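You operate a simulated robot arm through the tools that you are given. There is no shell and no other tool.

You are at the controls of a simulated robot arm. One attempt, no reset.

JOB
Rinse the stained flask clear, tip it out and rack it.
Fine: stand it on the white rack; shut the tap; spill nothing. Set down upright: glass flask. What is to be rubbed or washed off counts as gone when no trace of it is left.

It is judged by the outcome, as a careful person would: the job done as asked, and still so three seconds after it is handed in. It fails if anything else is knocked over, pushed out of place, dropped, spilled or broken.

ROBOT AND FRAMES
A 7-joint arm with a two-finger parallel gripper, fixed in place. Base frame: the origin is at the foot of the arm, x ahead of it, y to its left, z up. Lengths are in m, angles in degrees, forces in N, time in s.
Its first joint turns from -166.0 to 166.0 degrees. Payload 4.4 kg.
The tool frame sits at the grasp point between the pads (the TCP): z along the fingers, y along the line on which they close. The tips reach 0.023 m beyond it. Largest opening 0.094 m; finger width 0.038, thickness 0.01; the body of the gripper, 0.054 by 0.096 m, starts 0.039 m behind the TCP.
Orientation is that of the tool frame in the base frame, as a unit quaternion [x, y, z, w]. With the fingers straight down and closing along the base's y, the tool's x points along the base's -x, its y along +y and its z along -z.

CONTROLS
- The arm moves only by the tool jog_arm. Its argument "moves" is one flat list of numbers, 7 for each row, row after row: the turn, a rotation vector about the tool's x, y, z in degrees, then the shift along the tool's x, y, z in cm, then the opening, from 0 (shut) to 1 (fully open). In form: [rx, ry, rz, x, y, z, hand, rx, ry, rz, x, y, z, hand, ...]. A call has 1 to 20 rows; each row shifts and turns the commanded pose from where the row before left it, along the tool's axes as they then stand. Each row takes 0.2 s and may step no farther than 0.05 m and 8.6 degrees from the row before; otherwise, or with a gripper value out of range, the whole call is refused. Where a pose cannot be reached the arm comes as near as it can. A force on the tool above 40 N (or 10 N above the force at the start of the call, whichever is more), or a blocked arm, ends the call early, and 0.2 s more pass. Each finger travels about 0.072 m/s and halts on what it meets, pressing with about 32 N; the grip force reading is that of the motor and also rises with nothing between the fingers. The clock runs only during rows and for 0.2 s after the last one: add rows that do not move to give the fingers time. The reply holds the time, the measured pose of the TCP, the force on the tool along the base axes, the opening and the grip force, in the units named above and with some noise, with the torque about the TCP (base axes, N m) and any sound that the robot's microphone picked up, and new pictures: "show" is both (left out), scene, wrist or none.
- Cameras (640 x 400 px; columns grow to the right, rows downward): "scene" is fixed at [0.0511, 0.4992, 1.5547]; the picture's right is [-0.10, -0.99, 0.00], its down [-0.48, 0.05, -0.88] and it looks along [0.87, -0.09, -0.48] (base axes); focal length 331 px, centre (320, 200). "wrist" rides on the gripper at [0.086, 0.016, -0.074] in the tool frame; the picture's right is [-0.18, 0.98, 0.00], its down [-0.58, -0.11, -0.81] and it looks along [-0.79, -0.15, 0.59] (tool axes); focal length 243 px, centre (320, 200). There is no depth. A picture from a camera that has moved, and an enlarged one, comes with that camera's place and axes in the base frame and with its lens.
- inspect(camera, box): a new picture of the part [left, top, right, bottom] of that camera's present view, enlarged. The clock stands still meanwhile.
- finish_job(): hands the job in; it is judged then, once.

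Nothing tells you positions but the pictures and the camera data. Unless the task says otherwise, let go and move clear before handing in.

The tools are called after "Call:" as name(argument=value, ...) on one line, values as JSON. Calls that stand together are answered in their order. jog_arm: Moves the arm, as the interface text tells. Its arguments: {"type":"object","properties":{"moves":{"type":"array"},"show":{"type":"string","enum":["both","scene","wrist","none"]}},"required":["moves"]} The other tools are called the same way: inspect (camera, box) takes an enlarged picture of a part of a camera's view; finish_job () hands the job in.

At the start:

```text
time_s: 0.0
tool_pos: [0.5724, 0.3314, 1.3594]
tool_rot: [0.0, 1.0, 0.0, 0.001]
ft_force: [-0.5, 0.6, 0.5]
torque: [0.02, 0.04, 0.03]
grip_width: 0.0941
grasp_force: 0.2
```

scene: 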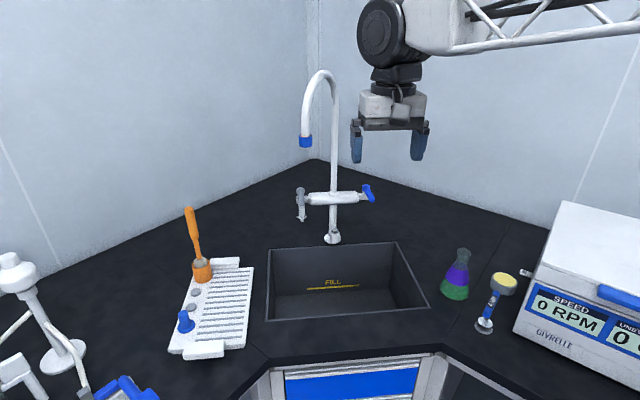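
wrist: 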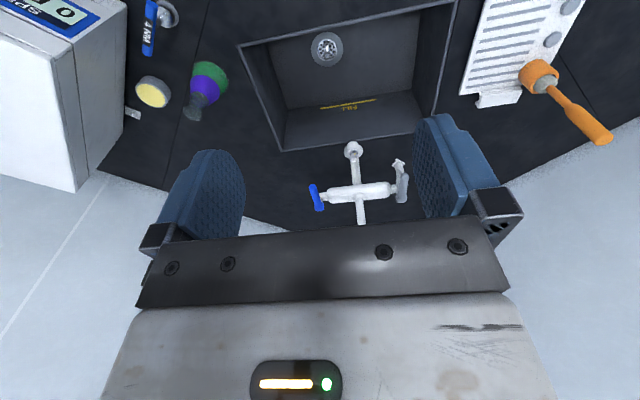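

I see a sink with a gooseneck faucet, a conical flask with a purple band and green lower part right of the sink, a white rack on the left, and other items. I'll take enlarged looks first, before moving.

Call:
inspect(camera="scene", box=[400, 220, 540, 350])

Call:
inspect(camera="scene", box=[260, 60, 400, 260])

Call:
inspect(camera="scene", box=[150, 200, 280, 370])

Call:
inspect(camera="wrist", box=[110, 0, 460, 220])

Call:
inspect(camera="scene", box=[250, 230, 450, 340])

```text
3.08 times, centred on (470, 285) of scene
camera zoom: at [0.0511, 0.4992, 1.5547], right [-0.1, -0.99, 0.0], down [-0.48, 0.05, -0.88], along [0.87, -0.09, -0.48], focal length 1020 px, centre (-142, -62)
```

zoom: 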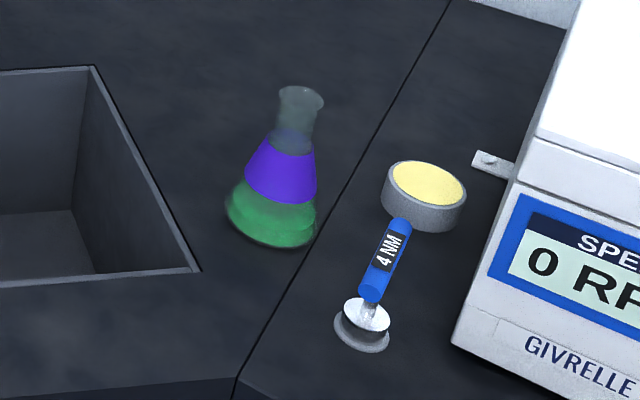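

```text
2.00 times, centred on (330, 160) of scene
camera zoom: at [0.0511, 0.4992, 1.5547], right [-0.1, -0.99, 0.0], down [-0.48, 0.05, -0.88], along [0.87, -0.09, -0.48], focal length 663 px, centre (300, 280)
```

zoom: 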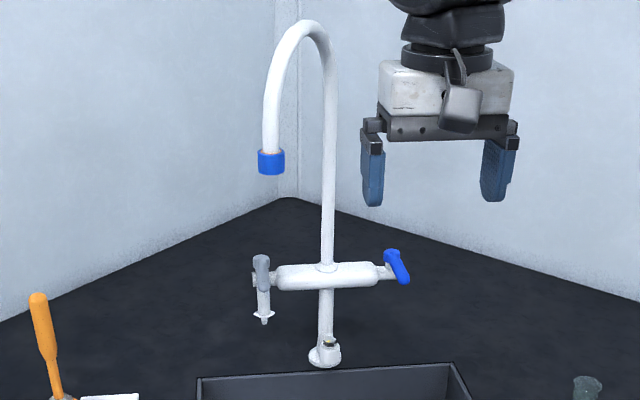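

```text
2.35 times, centred on (215, 285) of scene
camera zoom: at [0.0511, 0.4992, 1.5547], right [-0.1, -0.99, 0.0], down [-0.48, 0.05, -0.88], along [0.87, -0.09, -0.48], focal length 780 px, centre (567, 0)
```

zoom: 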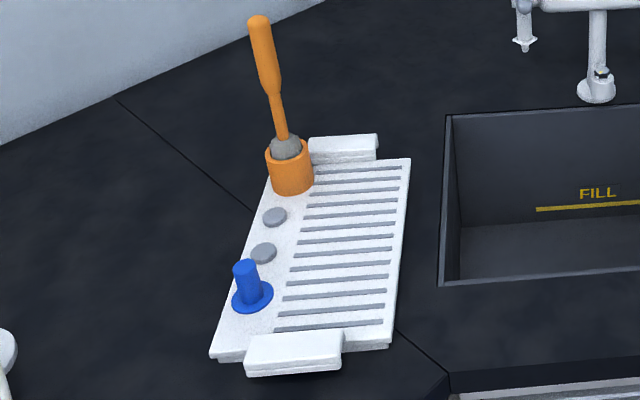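

```text
1.82 times, centred on (285, 110) of wrist
camera zoom: at [0.4867, 0.347, 1.4343], right [0.18, 0.98, 0.0], down [0.58, -0.11, 0.81], along [0.79, -0.15, -0.59], focal length 441 px, centre (384, 364)
```

zoom: 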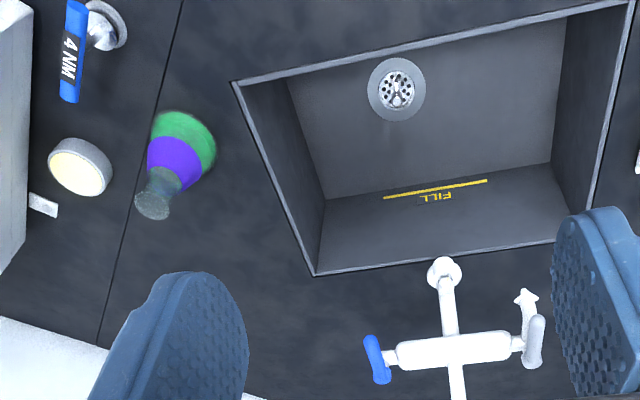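

```text
3.20 times, centred on (350, 285) of scene
camera zoom: at [0.0511, 0.4992, 1.5547], right [-0.1, -0.99, 0.0], down [-0.48, 0.05, -0.88], along [0.87, -0.09, -0.48], focal length 1061 px, centre (224, -72)
```

zoom: 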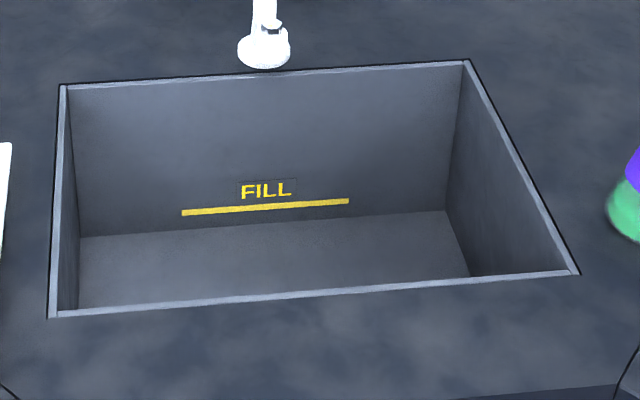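

I place the flask near (0.73, 0.04), standing on a counter at z≈0.855 with its mouth at about z 1.00. The sink spans x 0.67–0.98 and y 0.13–0.58, the tap bar is near (1.0, 0.355, 1.04), and the rack is near (0.71, 0.69). Next I tilt the hand so the wrist camera can see the tap and spout.

Call:
jog_arm(moves=[0, -8, 0, 0, 0, 0, 1, 0, -8, 0, 0, 0, 0, 1, 0, -8, 0, 0, 0, 0, 1, 0, -8, 0, 0, 0, 0, 1, 0, -8, 0, 0, 0, 0, 1])

```text
time_s: 1.2
tool_pos: [0.5731, 0.331, 1.3591]
tool_rot: [0.0, 0.94, 0.0, 0.342]
ft_force: [0.4, 0.2, -0.6]
torque: [-0.01, -0.04, 0.01]
grip_width: 0.0941
grasp_force: 0.1
camera wrist: at [0.4588, 0.347, 1.3609], right [0.14, 0.98, 0.12], down [-0.07, -0.11, 0.99], along [0.99, -0.15, 0.06], focal length 243 px, centre (320, 200)
```

scene: 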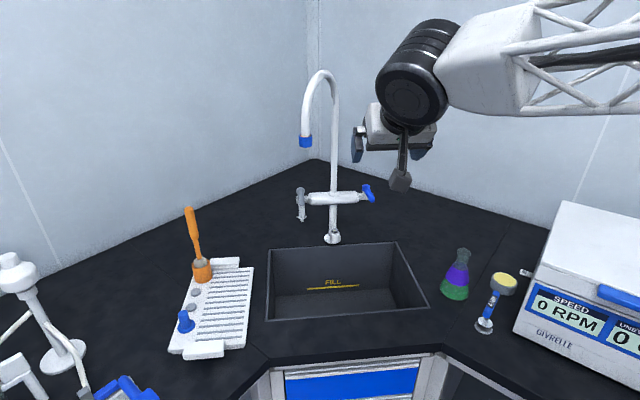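
wrist: 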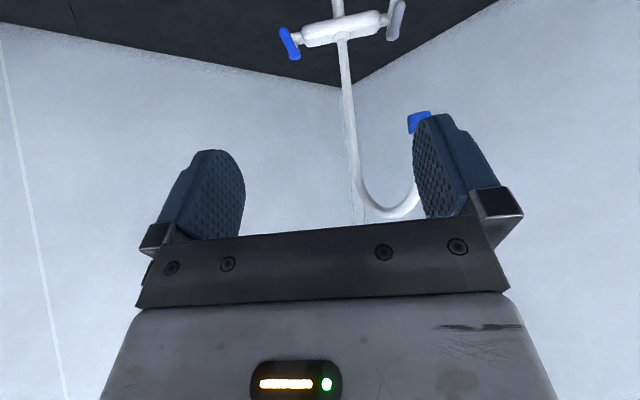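

The spout's blue cap shows next to the finger. I zoom in on it and on the levers to triangulate both.

Call:
inspect(camera="wrist", box=[260, 0, 480, 230])

Call:
inspect(camera="scene", box=[280, 170, 390, 250])

```text
1.74 times, centred on (370, 115) of wrist
camera zoom: at [0.4588, 0.347, 1.3609], right [0.14, 0.98, 0.12], down [-0.07, -0.11, 0.99], along [0.99, -0.15, 0.06], focal length 422 px, centre (233, 348)
```

zoom: 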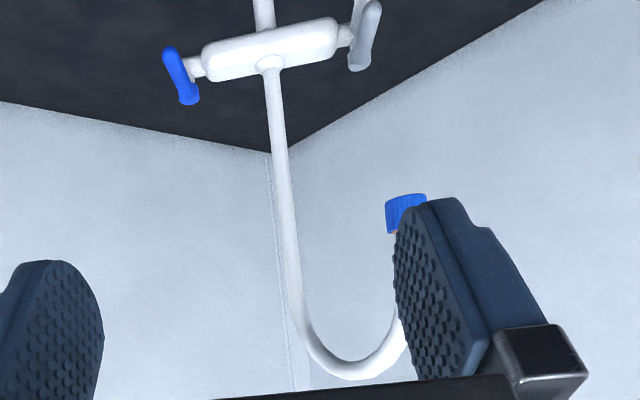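

```text
5.00 times, centred on (335, 210) of scene
camera zoom: at [0.0511, 0.4992, 1.5547], right [-0.1, -0.99, 0.0], down [-0.48, 0.05, -0.88], along [0.87, -0.09, -0.48], focal length 1657 px, centre (245, 150)
```

zoom: 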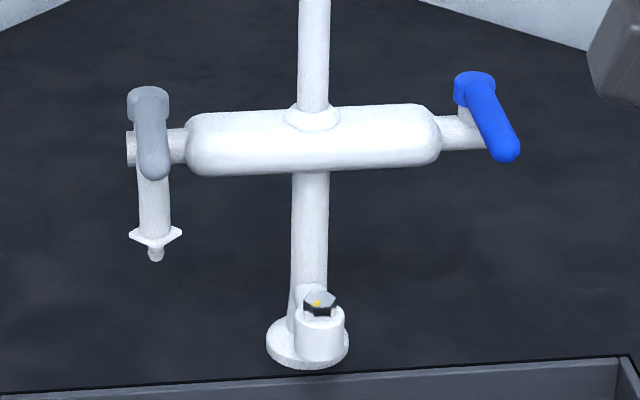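

The spout outlet comes out at about (0.86, 0.454, 1.27), over the sink. The blue lever hub is near (1.015, 0.245, 1.065), with the handle pointing back toward the robot to x≈0.91. Before touching anything I move near the flask for a closer look.

Call:
jog_arm(moves=[0, 0, 0, 2.48, -4.01, 0.886, 1, 0, 0, 0, 2.48, -4.01, 0.886, 1, 0, 0, 0, 2.48, -4.01, 0.886, 1, 0, 0, 0, 2.48, -4.01, 0.886, 1, 0, 0, 0, 2.48, -4.01, 0.886, 1, 0, 0, 0, 2.48, -4.01, 0.886, 1, 0, 0, 0, 2.48, -4.01, 0.886, 1])

```text
time_s: 2.8
tool_pos: [0.4819, 0.0499, 1.1997]
tool_rot: [0.0, 0.94, 0.001, 0.343]
ft_force: [-0.1, 0.0, 0.4]
torque: [-0.03, -0.01, 0.04]
grip_width: 0.094
grasp_force: 0.0
camera wrist: at [0.3674, 0.066, 1.2018], right [0.14, 0.98, 0.12], down [-0.07, -0.11, 0.99], along [0.99, -0.15, 0.06], focal length 243 px, centre (320, 200)
```

scene: 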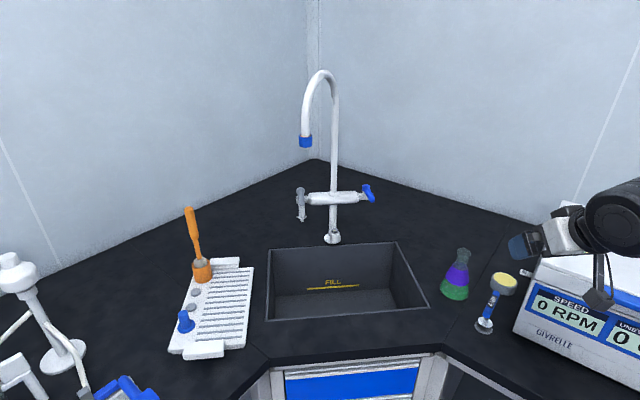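
wrist: 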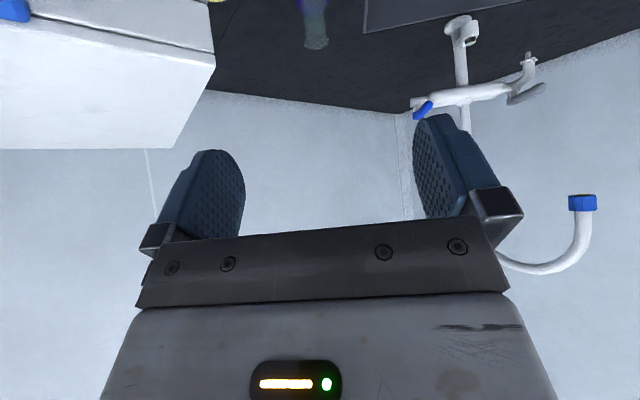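

The spout is confirmed near (0.85, 0.455, 1.27). I pitch the hand back down so the camera sees the whole flask.

Call:
jog_arm(moves=[0, 8, 0, 0, 0, 0, 1, 0, 8, 0, 0, 0, 0, 1, 0, 8, 0, 0, 0, 0, 1, 0, 8, 0, 0, 0, 0, 1], show="wrist")

Call:
inspect(camera="wrist", box=[220, 0, 420, 125])

```text
time_s: 3.8
tool_pos: [0.4803, 0.0496, 1.2006]
tool_rot: [0.0, 0.998, 0.0, 0.069]
ft_force: [-0.4, -0.7, -0.2]
torque: [0.0, -0.03, 0.0]
grip_width: 0.0942
grasp_force: 0.0
camera wrist: at [0.3843, 0.0663, 1.2628], right [0.18, 0.98, 0.03], down [0.46, -0.11, 0.88], along [0.87, -0.15, -0.48], focal length 243 px, centre (320, 200)
```

wrist: 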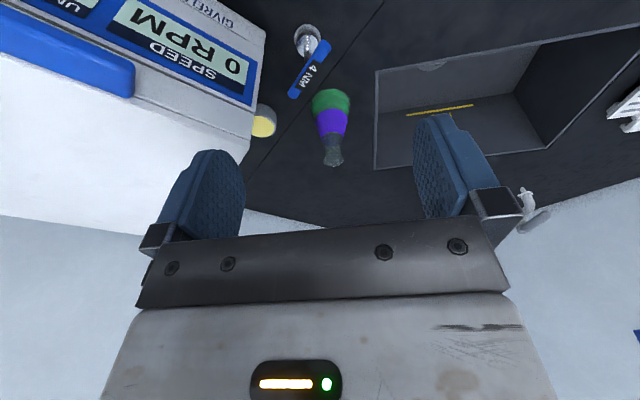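

```text
3.20 times, centred on (320, 62) of wrist
camera zoom: at [0.3843, 0.0663, 1.2628], right [0.18, 0.98, 0.03], down [0.46, -0.11, 0.88], along [0.87, -0.15, -0.48], focal length 776 px, centre (320, 640)
```

zoom: 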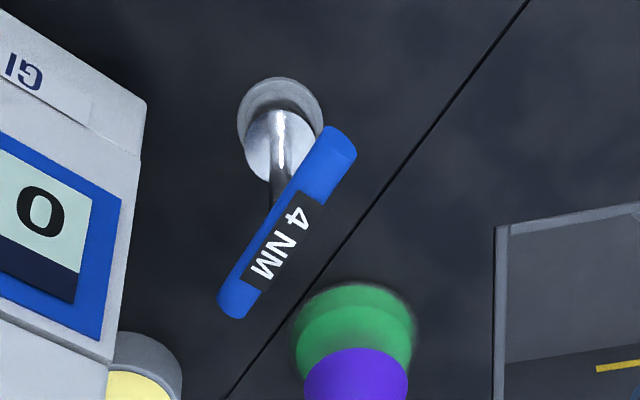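

Call:
inspect(camera="wrist", box=[280, 75, 400, 175])

```text
4.00 times, centred on (340, 125) of wrist
camera zoom: at [0.3843, 0.0663, 1.2628], right [0.18, 0.98, 0.03], down [0.46, -0.11, 0.88], along [0.87, -0.15, -0.48], focal length 970 px, centre (240, 500)
```

zoom: 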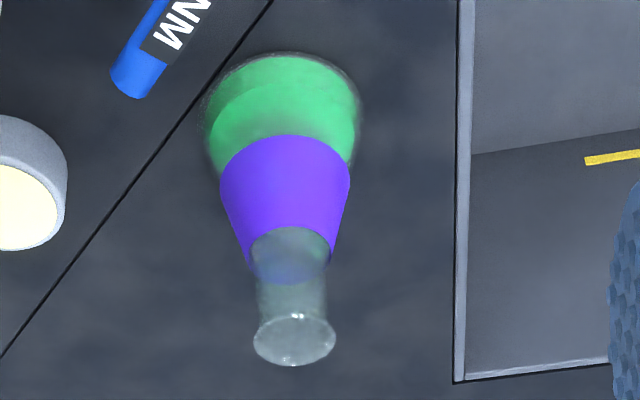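

The flask holds green liquid at the bottom, and a purple stain band sits on the wall above it. A small torque driver stands in front of the flask near (0.59, 0.02), so I'll approach from the sink side. First I test rolling the hand half a turn, so the camera sits above the fingers when the tool points forward.

Call:
jog_arm(moves=[0, 0, 8.5, 0, 0, 0, 1, 0, 0, 8.5, 0, 0, 0, 1, 0, 0, 8.5, 0, 0, 0, 1, 0, 0, 8.5, 0, 0, 0, 1, 0, 0, 8.5, 0, 0, 0, 1, 0, 0, 8.5, 0, 0, 0, 1, 0, 0, 8.5, 0, 0, 0, 1, 0, 0, 8.5, 0, 0, 0, 1, 0, 0, 8.5, 0, 0, 0, 1, 0, 0, 8.5, 0, 0, 0, 1])

```text
time_s: 6.0
tool_pos: [0.4802, 0.0515, 1.1999]
tool_rot: [0.675, 0.735, 0.047, 0.052]
ft_force: [0.3, 0.3, -0.2]
torque: [0.0, -0.03, 0.01]
grip_width: 0.0942
grasp_force: 0.1
camera wrist: at [0.4784, 0.1378, 1.2758], right [0.99, -0.1, 0.14], down [-0.17, -0.59, 0.79], along [0.0, -0.8, -0.6], focal length 243 px, centre (320, 200)
```

scene: 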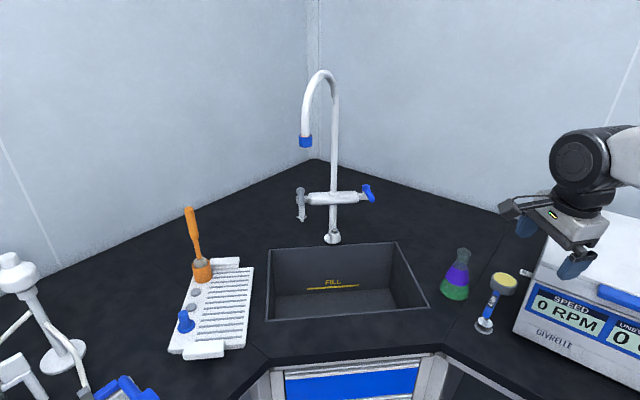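
wrist: 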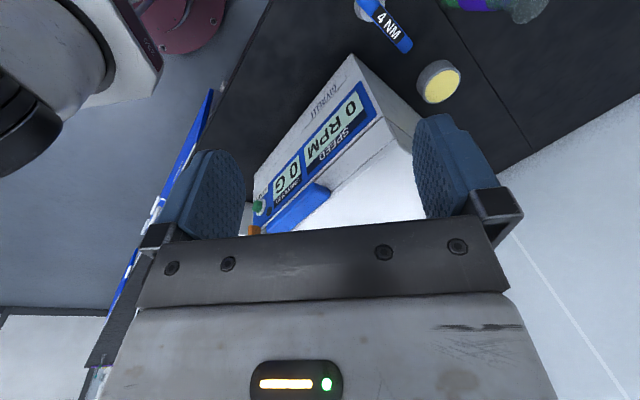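

Roll works so far. I continue the other 95° and check whether the wrist reaches it.

Call:
jog_arm(moves=[0, 0, 8.5, 0, 0, 0, 1, 0, 0, 8.5, 0, 0, 0, 1, 0, 0, 8.5, 0, 0, 0, 1, 0, 0, 8.5, 0, 0, 0, 1, 0, 0, 8.5, 0, 0, 0, 1, 0, 0, 8.5, 0, 0, 0, 1, 0, 0, 8.5, 0, 0, 0, 1, 0, 0, 8.5, 0, 0, 0, 1, 0, 0, 8.5, 0, 0, 0, 1, 0, 0, 8.5, 0, 0, 0, 1, 0, 0, 8.5, 0, 0, 0, 1])

```text
time_s: 8.4
tool_pos: [0.4814, 0.0147, 1.2025]
tool_rot: [0.995, 0.072, 0.068, -0.005]
ft_force: [3.8, -0.4, -5.1]
torque: [0.06, 0.27, 0.01]
grip_width: 0.0942
grasp_force: 0.0
out of reach, approached as far as the arm can: row 10, 11
camera wrist: at [0.5586, 0.0088, 1.2876], right [-0.04, -1.0, -0.03], down [-0.69, 0.01, 0.72], along [-0.72, 0.05, -0.69], focal length 243 px, centre (320, 200)
```

scene: 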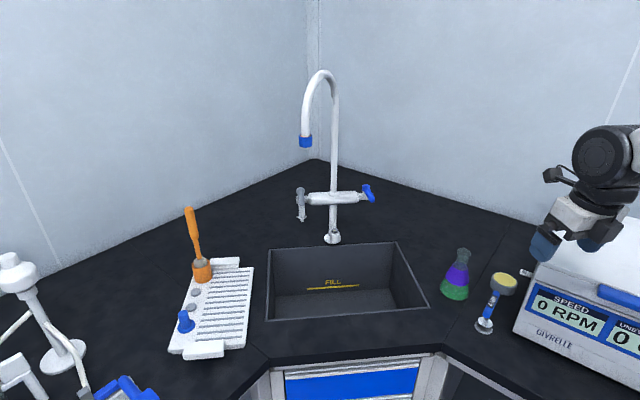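
wrist: 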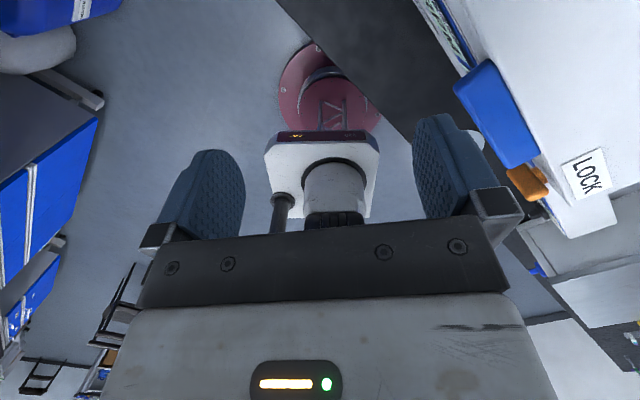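

Half a turn is just past the wrist limit, so I'll work with the camera-below orientation instead, using a moderate tilt. I roll back now.

Call:
jog_arm(moves=[0, 0, -8.5, 0, 0, 0, 1, 0, 0, -8.5, 0, 0, 0, 1, 0, 0, -8.5, 0, 0, 0, 1, 0, 0, -8.5, 0, 0, 0, 1, 0, 0, -8.5, 0, 0, 0, 1, 0, 0, -8.5, 0, 0, 0, 1, 0, 0, -8.5, 0, 0, 0, 1, 0, 0, -8.5, 0, 0, 0, 1, 0, 0, -8.5, 0, 0, 0, 1, 0, 0, -8.5, 0, 0, 0, 1, 0, 0, -8.5, 0, 0, 0, 1, 0, 0, -8.5, 0, 0, 0, 1, 0, 0, -8.5, 0, 0, 0, 1, 0, 0, -8.5, 0, 0, 0, 1, 0, 0, -8.5, 0, 0, 0, 1, 0, 0, -8.5, 0, 0, 0, 1, 0, 0, -8.5, 0, 0, 0, 1, 0, 0, -8.5, 0, 0, 0, 1, 0, 0, -8.5, 0, 0, 0, 1], show="scene")

```text
time_s: 12.4
tool_pos: [0.4803, 0.0145, 1.2035]
tool_rot: [0.087, 0.994, 0.017, 0.069]
ft_force: [0.0, 0.9, -0.5]
torque: [-0.03, 0.0, 0.0]
grip_width: 0.0942
grasp_force: 0.0
```

scene: 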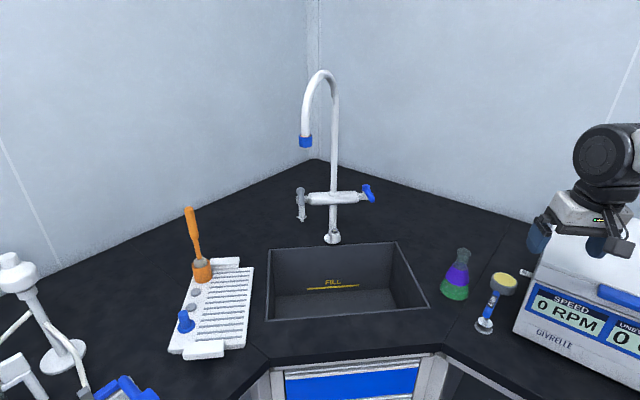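

The commanded pose had snapped to what was reached, so a small yaw remains. I correct it while tilting the tool to 45° forward-down, then move to a stand-off in front of the blue lever with the fingers part open.

Call:
jog_arm(moves=[-0.41, -7.4, -2.03, 0, 0, 0, 1, -0.41, -7.4, -2.03, 0, 0, 0, 1, -0.41, -7.4, -2.03, 0, 0, 0, 1, -0.41, -7.4, -2.03, 0, 0, 0, 1, -0.41, -7.4, -2.03, 0, 0, 0, 1, 0, 0, 0, -2.57, 2.583, 3.087, 0.55, 0, 0, 0, -2.57, 2.583, 3.087, 0.55, 0, 0, 0, -2.57, 2.583, 3.087, 0.55, 0, 0, 0, -2.57, 2.583, 3.087, 0.55, 0, 0, 0, -2.57, 2.583, 3.087, 0.55, 0, 0, 0, -2.57, 2.583, 3.087, 0.55, 0, 0, 0, -2.57, 2.583, 3.087, 0.55, 0, 0, 0, -2.57, 2.583, 3.087, 0.55, 0, 0, 0, -2.57, 2.583, 3.087, 0.55])

```text
time_s: 15.4
tool_pos: [0.8418, 0.2466, 1.1722]
tool_rot: [0.001, 0.924, -0.001, 0.383]
ft_force: [-0.8, -0.7, 0.4]
torque: [0.03, 0.06, -0.03]
grip_width: 0.052
grasp_force: 0.0
camera wrist: at [0.7276, 0.2624, 1.1647], right [0.13, 0.98, 0.13], down [-0.16, -0.11, 0.98], along [0.98, -0.15, 0.14], focal length 243 px, centre (320, 200)
```

scene: 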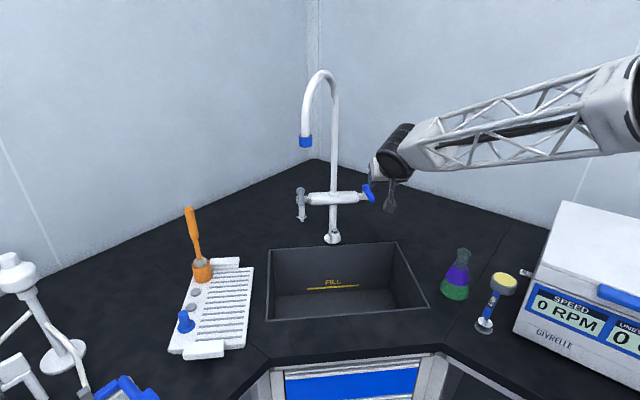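
wrist: 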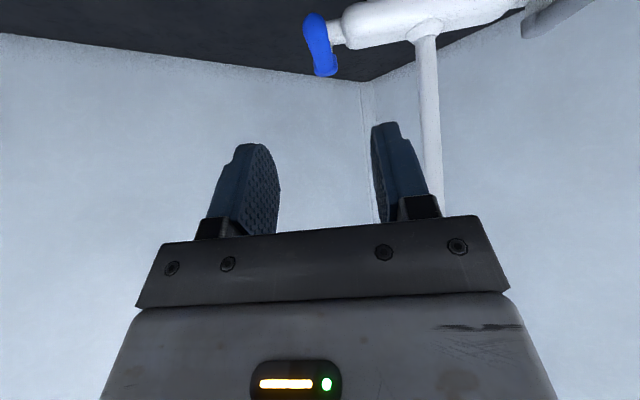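

The lever shows at the top of the wrist view. I zoom in to fix its exact place and shape.

Call:
inspect(camera="wrist", box=[270, 0, 430, 100])

Call:
inspect(camera="scene", box=[340, 120, 420, 220])

```text
4.00 times, centred on (350, 50) of wrist
camera zoom: at [0.7276, 0.2624, 1.1647], right [0.13, 0.98, 0.13], down [-0.16, -0.11, 0.98], along [0.98, -0.15, 0.14], focal length 970 px, centre (200, 800)
```

zoom: 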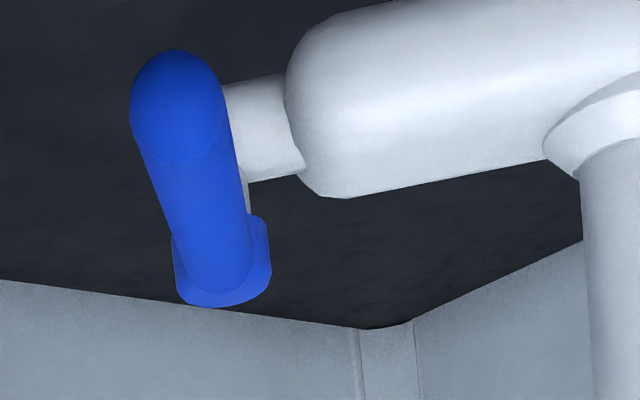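

```text
4.00 times, centred on (380, 170) of scene
camera zoom: at [0.0511, 0.4992, 1.5547], right [-0.1, -0.99, 0.0], down [-0.48, 0.05, -0.88], along [0.87, -0.09, -0.48], focal length 1326 px, centre (80, 320)
```

zoom: 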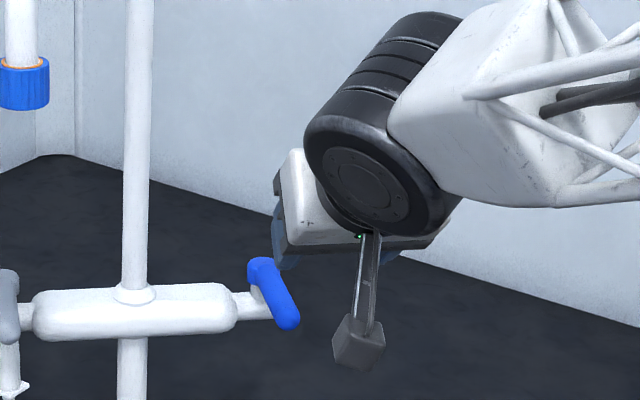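

The lever runs along x from the tip at about (0.92, 0.246, 1.065) to the hub at x≈1.01, and it's about 18 mm thick. I advance along the tool axis so the parted fingers straddle it.

Call:
jog_arm(moves=[0, 0, 0, 0.1, 0, 4.3, 0.55, 0, 0, 0, 0.1, 0, 4.3, 0.55, 0, 0, 0, 0.1, 0, 4.4, 0.55])

Call:
inspect(camera="wrist", box=[200, 20, 460, 230])

Call:
inspect(camera="scene", box=[320, 120, 420, 240])

```text
time_s: 16.2
tool_pos: [0.9308, 0.2449, 1.0784]
tool_rot: [0.001, 0.924, -0.001, 0.384]
ft_force: [1.0, 0.4, 1.4]
torque: [0.02, 0.07, 0.02]
grip_width: 0.0517
grasp_force: 0.1
camera wrist: at [0.817, 0.2615, 1.0693], right [0.13, 0.98, 0.13], down [-0.16, -0.11, 0.98], along [0.98, -0.15, 0.14], focal length 243 px, centre (320, 200)
```

scene: 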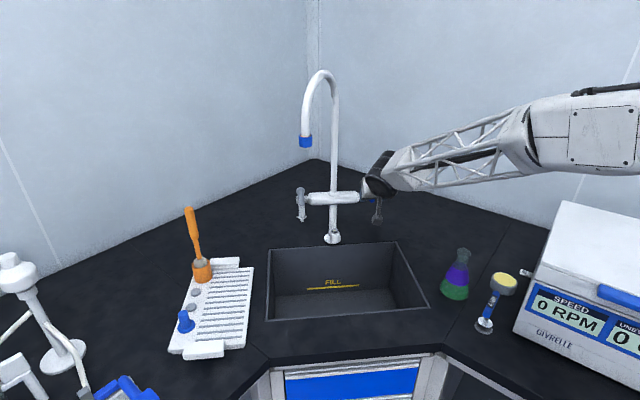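
wrist: 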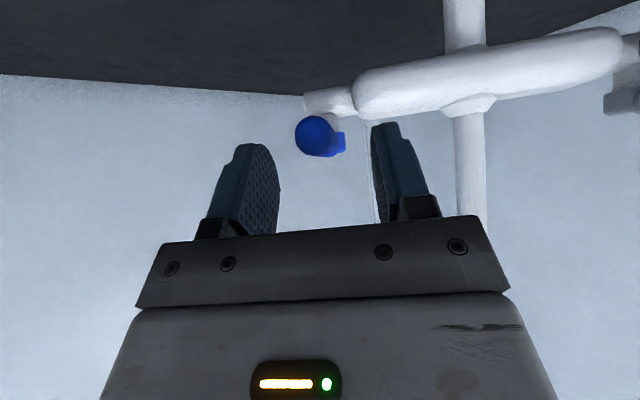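

```text
1.90 times, centred on (330, 125) of wrist
camera zoom: at [0.817, 0.2615, 1.0693], right [0.13, 0.98, 0.13], down [-0.16, -0.11, 0.98], along [0.98, -0.15, 0.14], focal length 462 px, centre (301, 343)
```

zoom: 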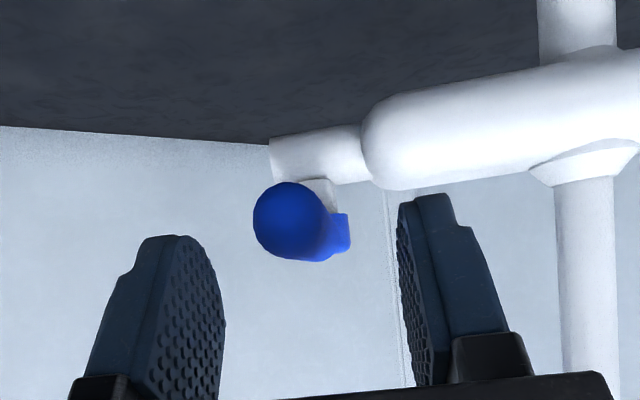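

```text
3.33 times, centred on (370, 180) of scene
camera zoom: at [0.0511, 0.4992, 1.5547], right [-0.1, -0.99, 0.0], down [-0.48, 0.05, -0.88], along [0.87, -0.09, -0.48], focal length 1105 px, centre (153, 267)
```

zoom: 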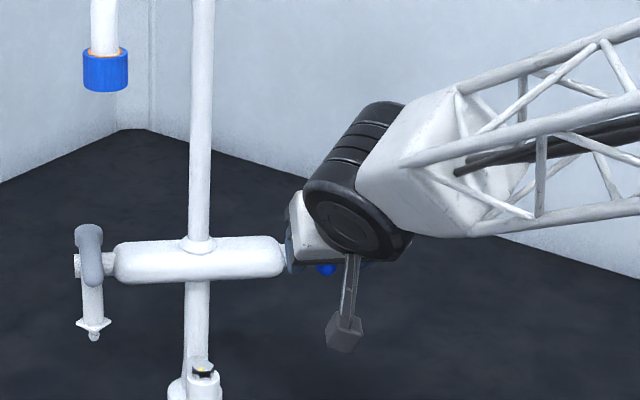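

The fingers are still a little high; the lever centre is at about z 1.057. I lower 2 cm straight down so it sits properly between the pads.

Call:
jog_arm(moves=[0, 0, 0, 0.75, 0.1, 0.75, 0.55, 0, 0, 0, 0.75, 0, 0.75, 0.55], show="wrist")

Call:
inspect(camera="wrist", box=[200, 20, 460, 230])

```text
time_s: 16.8
tool_pos: [0.9307, 0.2461, 1.0541]
tool_rot: [0.0, 0.924, 0.0, 0.382]
ft_force: [0.2, 0.6, -0.1]
torque: [-0.01, 0.01, -0.01]
grip_width: 0.0519
grasp_force: 0.1
camera wrist: at [0.8171, 0.2628, 1.047], right [0.13, 0.98, 0.13], down [-0.16, -0.11, 0.98], along [0.98, -0.15, 0.14], focal length 243 px, centre (320, 200)
```

wrist: 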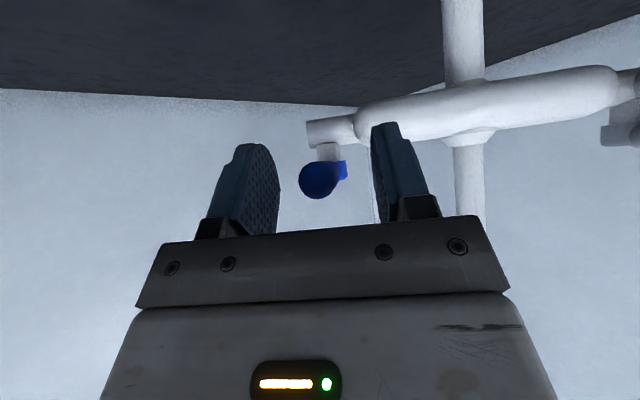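

```text
1.90 times, centred on (330, 125) of wrist
camera zoom: at [0.8171, 0.2628, 1.047], right [0.13, 0.98, 0.13], down [-0.16, -0.11, 0.98], along [0.98, -0.15, 0.14], focal length 462 px, centre (301, 343)
```

zoom: 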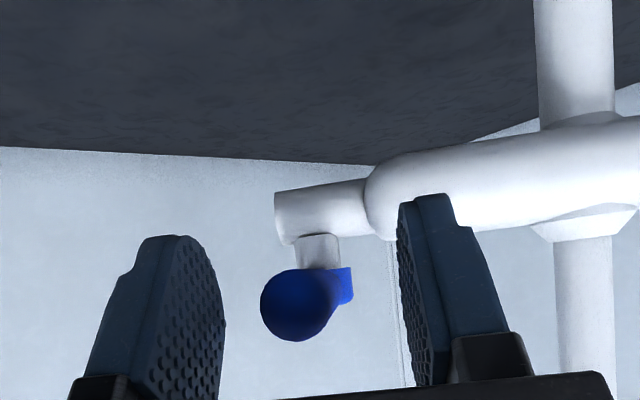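

The lever is now between the pads. I push its tip gently toward −y, the outward and counter-clockwise direction, in small steps while watching force and sound.

Call:
jog_arm(moves=[0, 0, 0, 0, -1.0, 0, 0.55, 0, 0, 0, 0, -1.0, 0, 0.55, 0, 0, 0, 0, -0.8, 0, 0.55, 0, 0, 0, 0, -0.7, 0, 0.55])

Call:
inspect(camera="wrist", box=[200, 20, 460, 230])

```text
time_s: 17.8
tool_pos: [0.9311, 0.2108, 1.0564]
tool_rot: [0.0, 0.924, -0.001, 0.382]
ft_force: [-0.4, 1.7, -2.0]
torque: [-0.06, 0.05, 0.07]
grip_width: 0.0524
grasp_force: 1.1
camera wrist: at [0.8174, 0.2275, 1.0475], right [0.13, 0.98, 0.13], down [-0.16, -0.11, 0.98], along [0.98, -0.15, 0.14], focal length 243 px, centre (320, 200)
```

scene: 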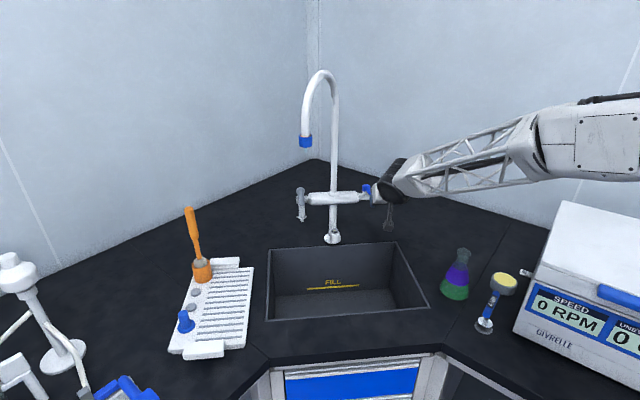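
wrist: 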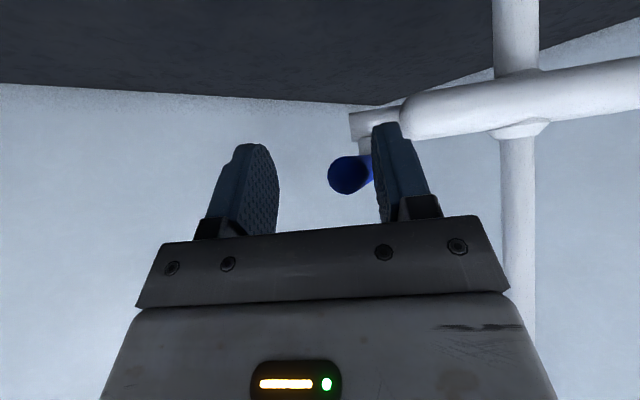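

```text
1.90 times, centred on (330, 125) of wrist
camera zoom: at [0.8174, 0.2275, 1.0475], right [0.13, 0.98, 0.13], down [-0.16, -0.11, 0.98], along [0.98, -0.15, 0.14], focal length 462 px, centre (301, 343)
```

zoom: 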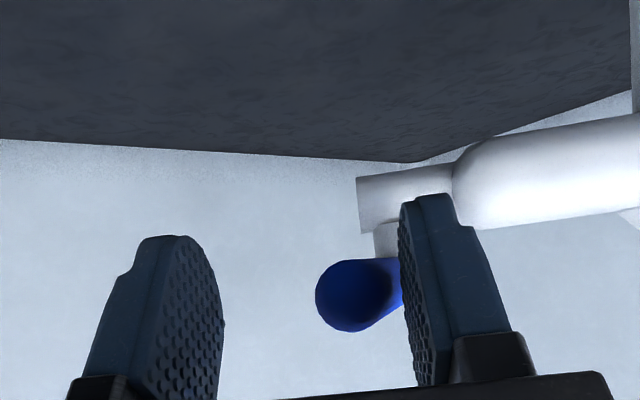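

The lever turns easily (under 2 N). I keep pushing while yawing the hand to follow it, until water runs.

Call:
jog_arm(moves=[-4, 0, -4, 0, -0.8, 0, 0.55, -4, 0, -4, 0, -0.8, 0, 0.55, -4, 0, -4, 0, -0.8, 0, 0.55])

```text
time_s: 18.6
tool_pos: [0.9326, 0.1873, 1.0547]
tool_rot: [-0.135, 0.914, 0.057, 0.377]
ft_force: [0.6, 0.1, 0.5]
torque: [0.02, -0.04, 0.01]
grip_width: 0.0519
grasp_force: 0.1
camera wrist: at [0.8198, 0.17, 1.0474], right [-0.16, 0.98, 0.13], down [-0.12, -0.15, 0.98], along [0.98, 0.14, 0.14], focal length 243 px, centre (320, 200)
```

scene: 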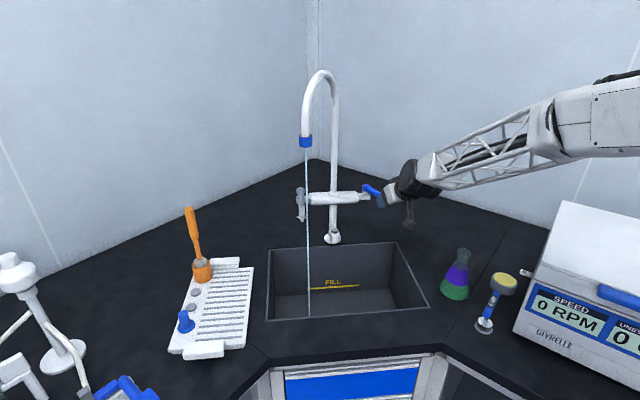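
wrist: 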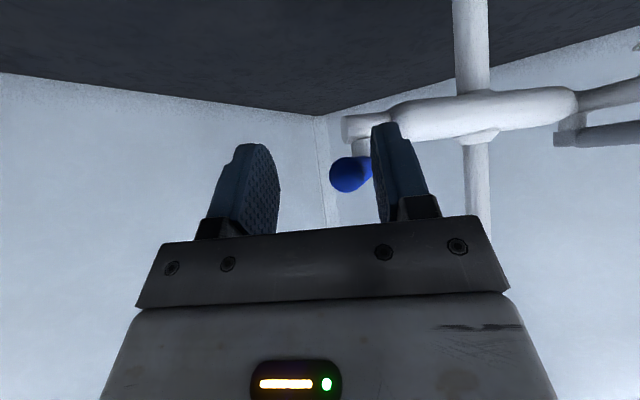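

Water is now running as a thin stream into the sink. I ease off the lever, back the hand out along its axis, then turn toward the flask from the sink side (30° below horizontal, azimuth −40°).

Call:
jog_arm(moves=[0, 0, 0, 0, 0.7, 0, 0.55, 0, 0, 0, 0, 0, -4.3, 0.55, 0, 0, 0, 0, 0, -4.3, 0.55, 0, 0, 0, 0, 0, -4.3, 0.55, 0, 0, 0, 0, 0, -4.3, 1, 6.47, -1.98, 4.95, 0, 0, 0, 1, 6.47, -1.98, 4.95, 0, 0, 0, 1, 6.47, -1.98, 4.95, 0, 0, 0, 1, 6.47, -1.98, 4.95, 0, 0, 0, 1, 6.47, -1.98, 4.95, 0, 0, 0, 1, 6.47, -1.98, 4.95, 0, 0, 0, 1, 6.47, -1.98, 4.95, 0, 0, 0, 1])

```text
time_s: 21.2
tool_pos: [0.8145, 0.1593, 1.1772]
tool_rot: [0.296, 0.813, -0.172, 0.471]
ft_force: [0.3, -0.2, 0.7]
torque: [0.0, 0.02, 0.02]
grip_width: 0.0939
grasp_force: 0.1
camera wrist: at [0.743, 0.2409, 1.1397], right [0.7, 0.69, 0.16], down [-0.38, 0.18, 0.91], along [0.6, -0.7, 0.39], focal length 243 px, centre (320, 200)
```

scene: 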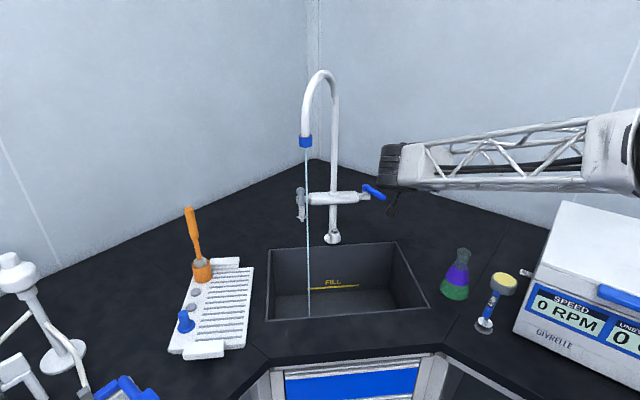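
wrist: 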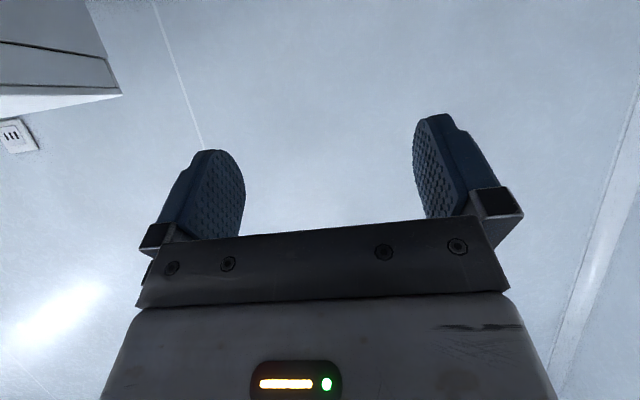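

The orientation is right. I move to a stand-off near the flask, in small steps, checking that the forearm clears the centrifuge.

Call:
jog_arm(moves=[0, 0, 0, 3.4, -2.96, -0.58, 1, 0, 0, 0, 3.4, -2.96, -0.58, 1, 0, 0, 0, 3.4, -2.96, -0.58, 1])

```text
time_s: 22.0
tool_pos: [0.7068, 0.133, 1.0966]
tool_rot: [0.295, 0.814, -0.171, 0.471]
ft_force: [0.6, 0.4, 0.3]
torque: [-0.02, -0.01, 0.01]
grip_width: 0.0941
grasp_force: 0.1
camera wrist: at [0.6342, 0.2151, 1.0596], right [0.7, 0.69, 0.16], down [-0.38, 0.18, 0.91], along [0.6, -0.7, 0.39], focal length 243 px, centre (320, 200)
```

scene: 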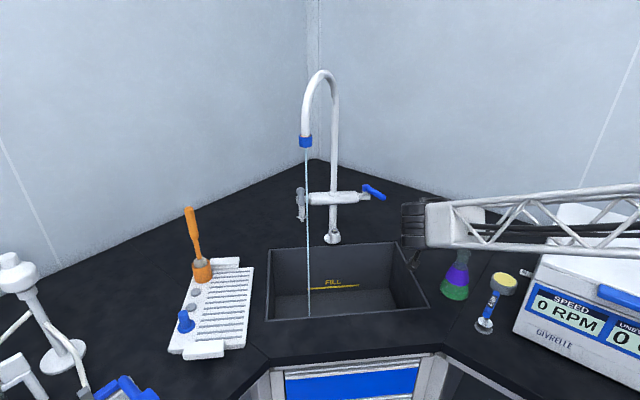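
wrist: 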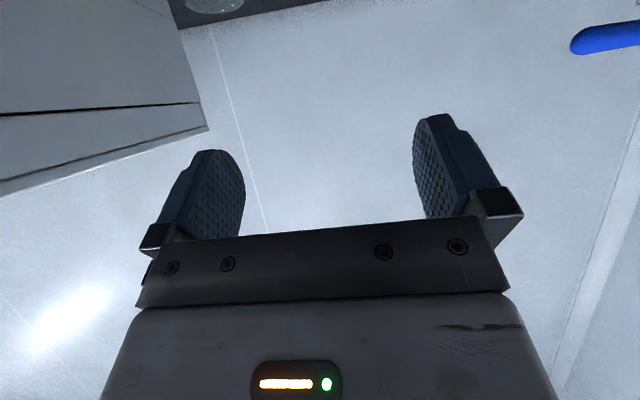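

I can't yet judge the forearm's clearance over the centrifuge, so I zoom in on that before going lower.

Call:
inspect(camera="scene", box=[390, 160, 640, 320])

Call:
inspect(camera="wrist", box=[0, 0, 320, 200])

```text
2.50 times, centred on (515, 240) of scene
camera zoom: at [0.0511, 0.4992, 1.5547], right [-0.1, -0.99, 0.0], down [-0.48, 0.05, -0.88], along [0.87, -0.09, -0.48], focal length 829 px, centre (-168, 100)
```

zoom: 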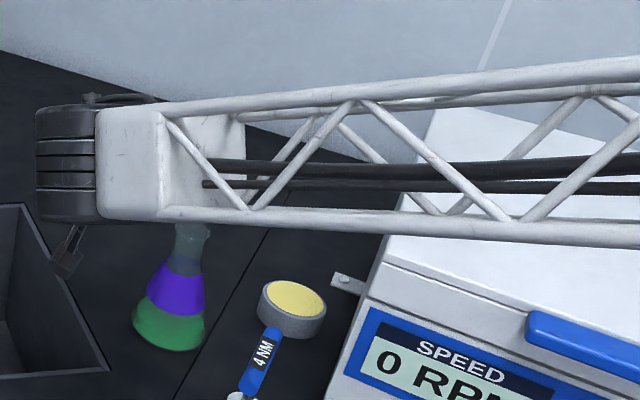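

```text
2.00 times, centred on (160, 100) of wrist
camera zoom: at [0.6342, 0.2151, 1.0596], right [0.7, 0.69, 0.16], down [-0.38, 0.18, 0.91], along [0.6, -0.7, 0.39], focal length 485 px, centre (640, 400)
```

zoom: 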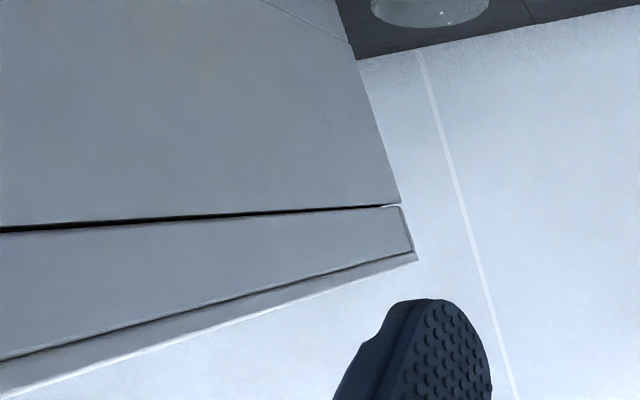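

The forearm rises back toward the base and stays well clear of the centrifuge. I finish the move to the stand-off.

Call:
jog_arm(moves=[0, 0, 0, 3.4, -2.96, -0.58, 1, 0, 0, 0, 3.4, -2.96, -0.58, 1])

Call:
inspect(camera="wrist", box=[200, 0, 440, 150])

Call:
inspect(camera="scene", box=[400, 200, 560, 340])

```text
time_s: 22.6
tool_pos: [0.6347, 0.1161, 1.0424]
tool_rot: [0.295, 0.813, -0.171, 0.471]
ft_force: [-0.2, -0.5, 0.0]
torque: [0.01, -0.01, 0.02]
grip_width: 0.0941
grasp_force: 0.0
camera wrist: at [0.5629, 0.1975, 1.0062], right [0.7, 0.69, 0.16], down [-0.38, 0.18, 0.91], along [0.6, -0.7, 0.39], focal length 243 px, centre (320, 200)
```

scene: 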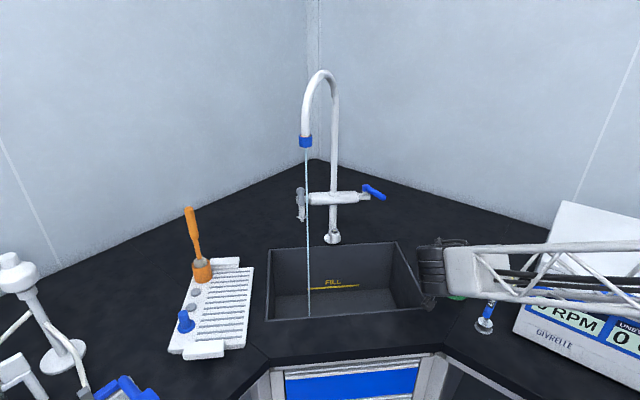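
wrist: 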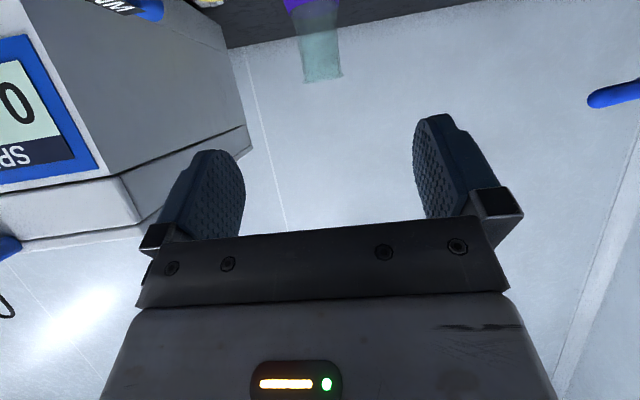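

```text
2.67 times, centred on (320, 75) of wrist
camera zoom: at [0.5629, 0.1975, 1.0062], right [0.7, 0.69, 0.16], down [-0.38, 0.18, 0.91], along [0.6, -0.7, 0.39], focal length 647 px, centre (320, 533)
```

zoom: 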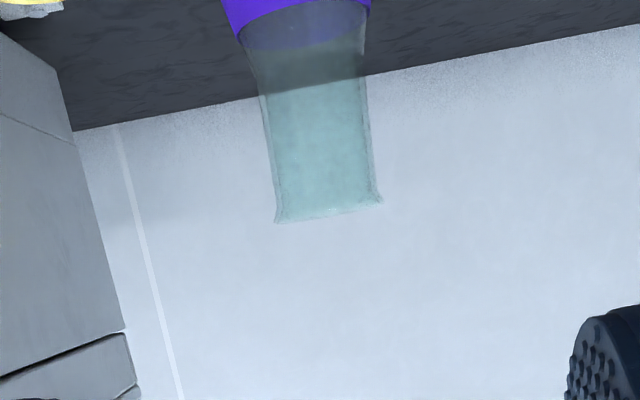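

```text
2.86 times, centred on (480, 270) of scene
camera zoom: at [0.0511, 0.4992, 1.5547], right [-0.1, -0.99, 0.0], down [-0.48, 0.05, -0.88], along [0.87, -0.09, -0.48], focal length 947 px, centre (-137, 0)
```

zoom: 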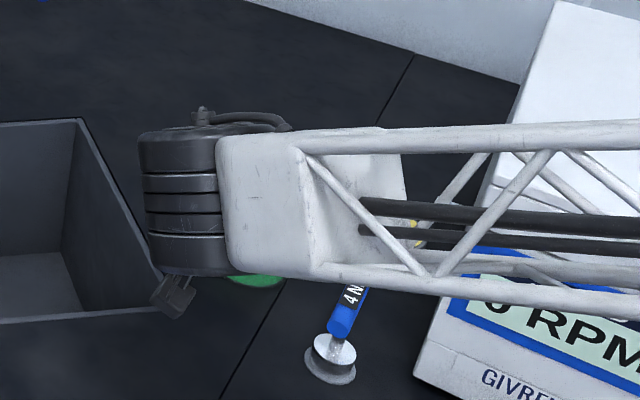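

The neck axis comes out near (0.732, 0.034), with the rim at z≈0.994 and the neck starting at about z 0.953. The hand is almost exactly in line, so I advance along the tool axis with the fingers fully open.

Call:
jog_arm(moves=[0, 0, 0, -0.1, 0, 4.0, 1, 0, 0, 0, -0.1, -0.05, 4.0, 1, 0, 0, 0, 0, 0, 3.0, 1])

Call:
inspect(camera="wrist", box=[180, 0, 500, 240])

```text
time_s: 23.4
tool_pos: [0.7096, 0.0538, 0.99]
tool_rot: [0.295, 0.813, -0.172, 0.471]
ft_force: [0.6, -0.6, 0.0]
torque: [-0.01, 0.02, 0.02]
grip_width: 0.0939
grasp_force: 0.1
camera wrist: at [0.6375, 0.1345, 0.9527], right [0.7, 0.69, 0.16], down [-0.38, 0.18, 0.91], along [0.6, -0.7, 0.39], focal length 243 px, centre (320, 200)
```

scene: 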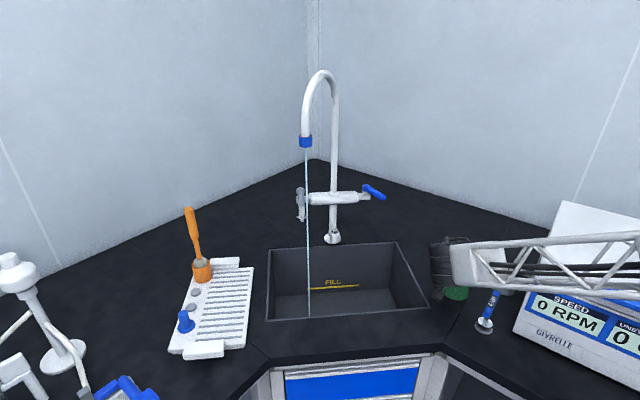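
wrist: 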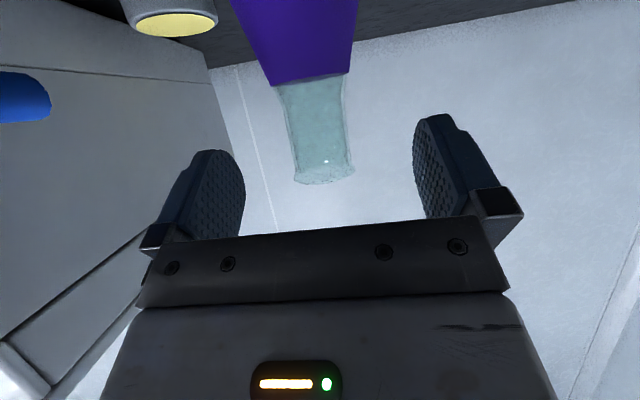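

```text
1.67 times, centred on (340, 120) of wrist
camera zoom: at [0.6375, 0.1345, 0.9527], right [0.7, 0.69, 0.16], down [-0.38, 0.18, 0.91], along [0.6, -0.7, 0.39], focal length 404 px, centre (287, 333)
```

zoom: 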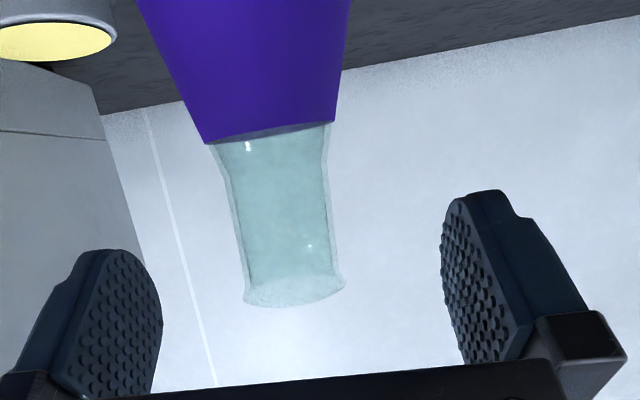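

The neck is centred between the pads. I go the last 3.3 cm and close.

Call:
jog_arm(moves=[0, 0, 0, 0, 0, 1.7, 1, 0, 0, 0, 0, 0, 1.6, 1, 0, 0, 0, 0, 0, 0, 0.6, 0, 0, 0, 0, 0, 0, 0.3, 0, 0, 0, 0, 0, 0, 0.2, 0, 0, 0, 0, 0, 0, 0.2])

Call:
inspect(camera="wrist", box=[180, 0, 500, 240])

```text
time_s: 24.8
tool_pos: [0.7316, 0.0345, 0.9739]
tool_rot: [0.295, 0.814, -0.172, 0.47]
ft_force: [1.0, -0.5, 2.0]
torque: [-0.1, -0.04, 0.02]
grip_width: 0.0351
grasp_force: 32.0
camera wrist: at [0.6593, 0.1165, 0.9376], right [0.7, 0.69, 0.16], down [-0.38, 0.18, 0.91], along [0.6, -0.7, 0.39], focal length 243 px, centre (320, 200)
```

scene: 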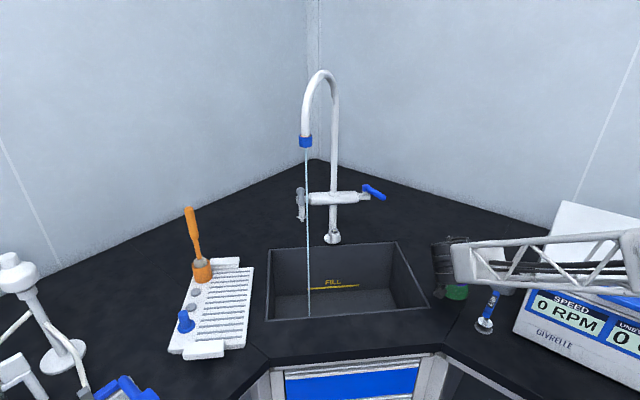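
wrist: 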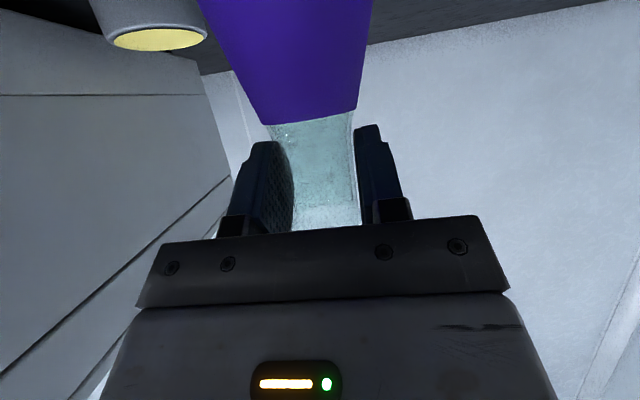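

```text
1.67 times, centred on (340, 120) of wrist
camera zoom: at [0.6593, 0.1165, 0.9376], right [0.7, 0.69, 0.16], down [-0.38, 0.18, 0.91], along [0.6, -0.7, 0.39], focal length 404 px, centre (287, 333)
```

zoom: 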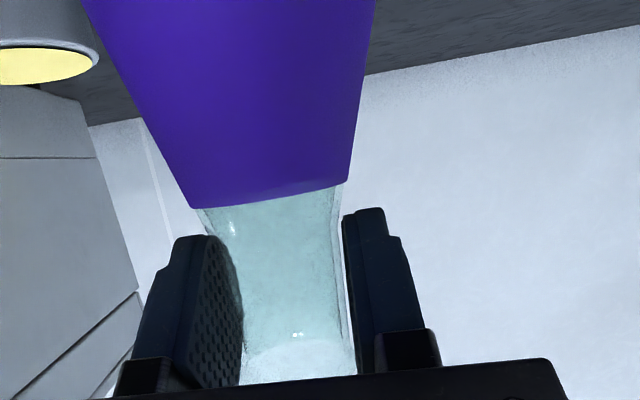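

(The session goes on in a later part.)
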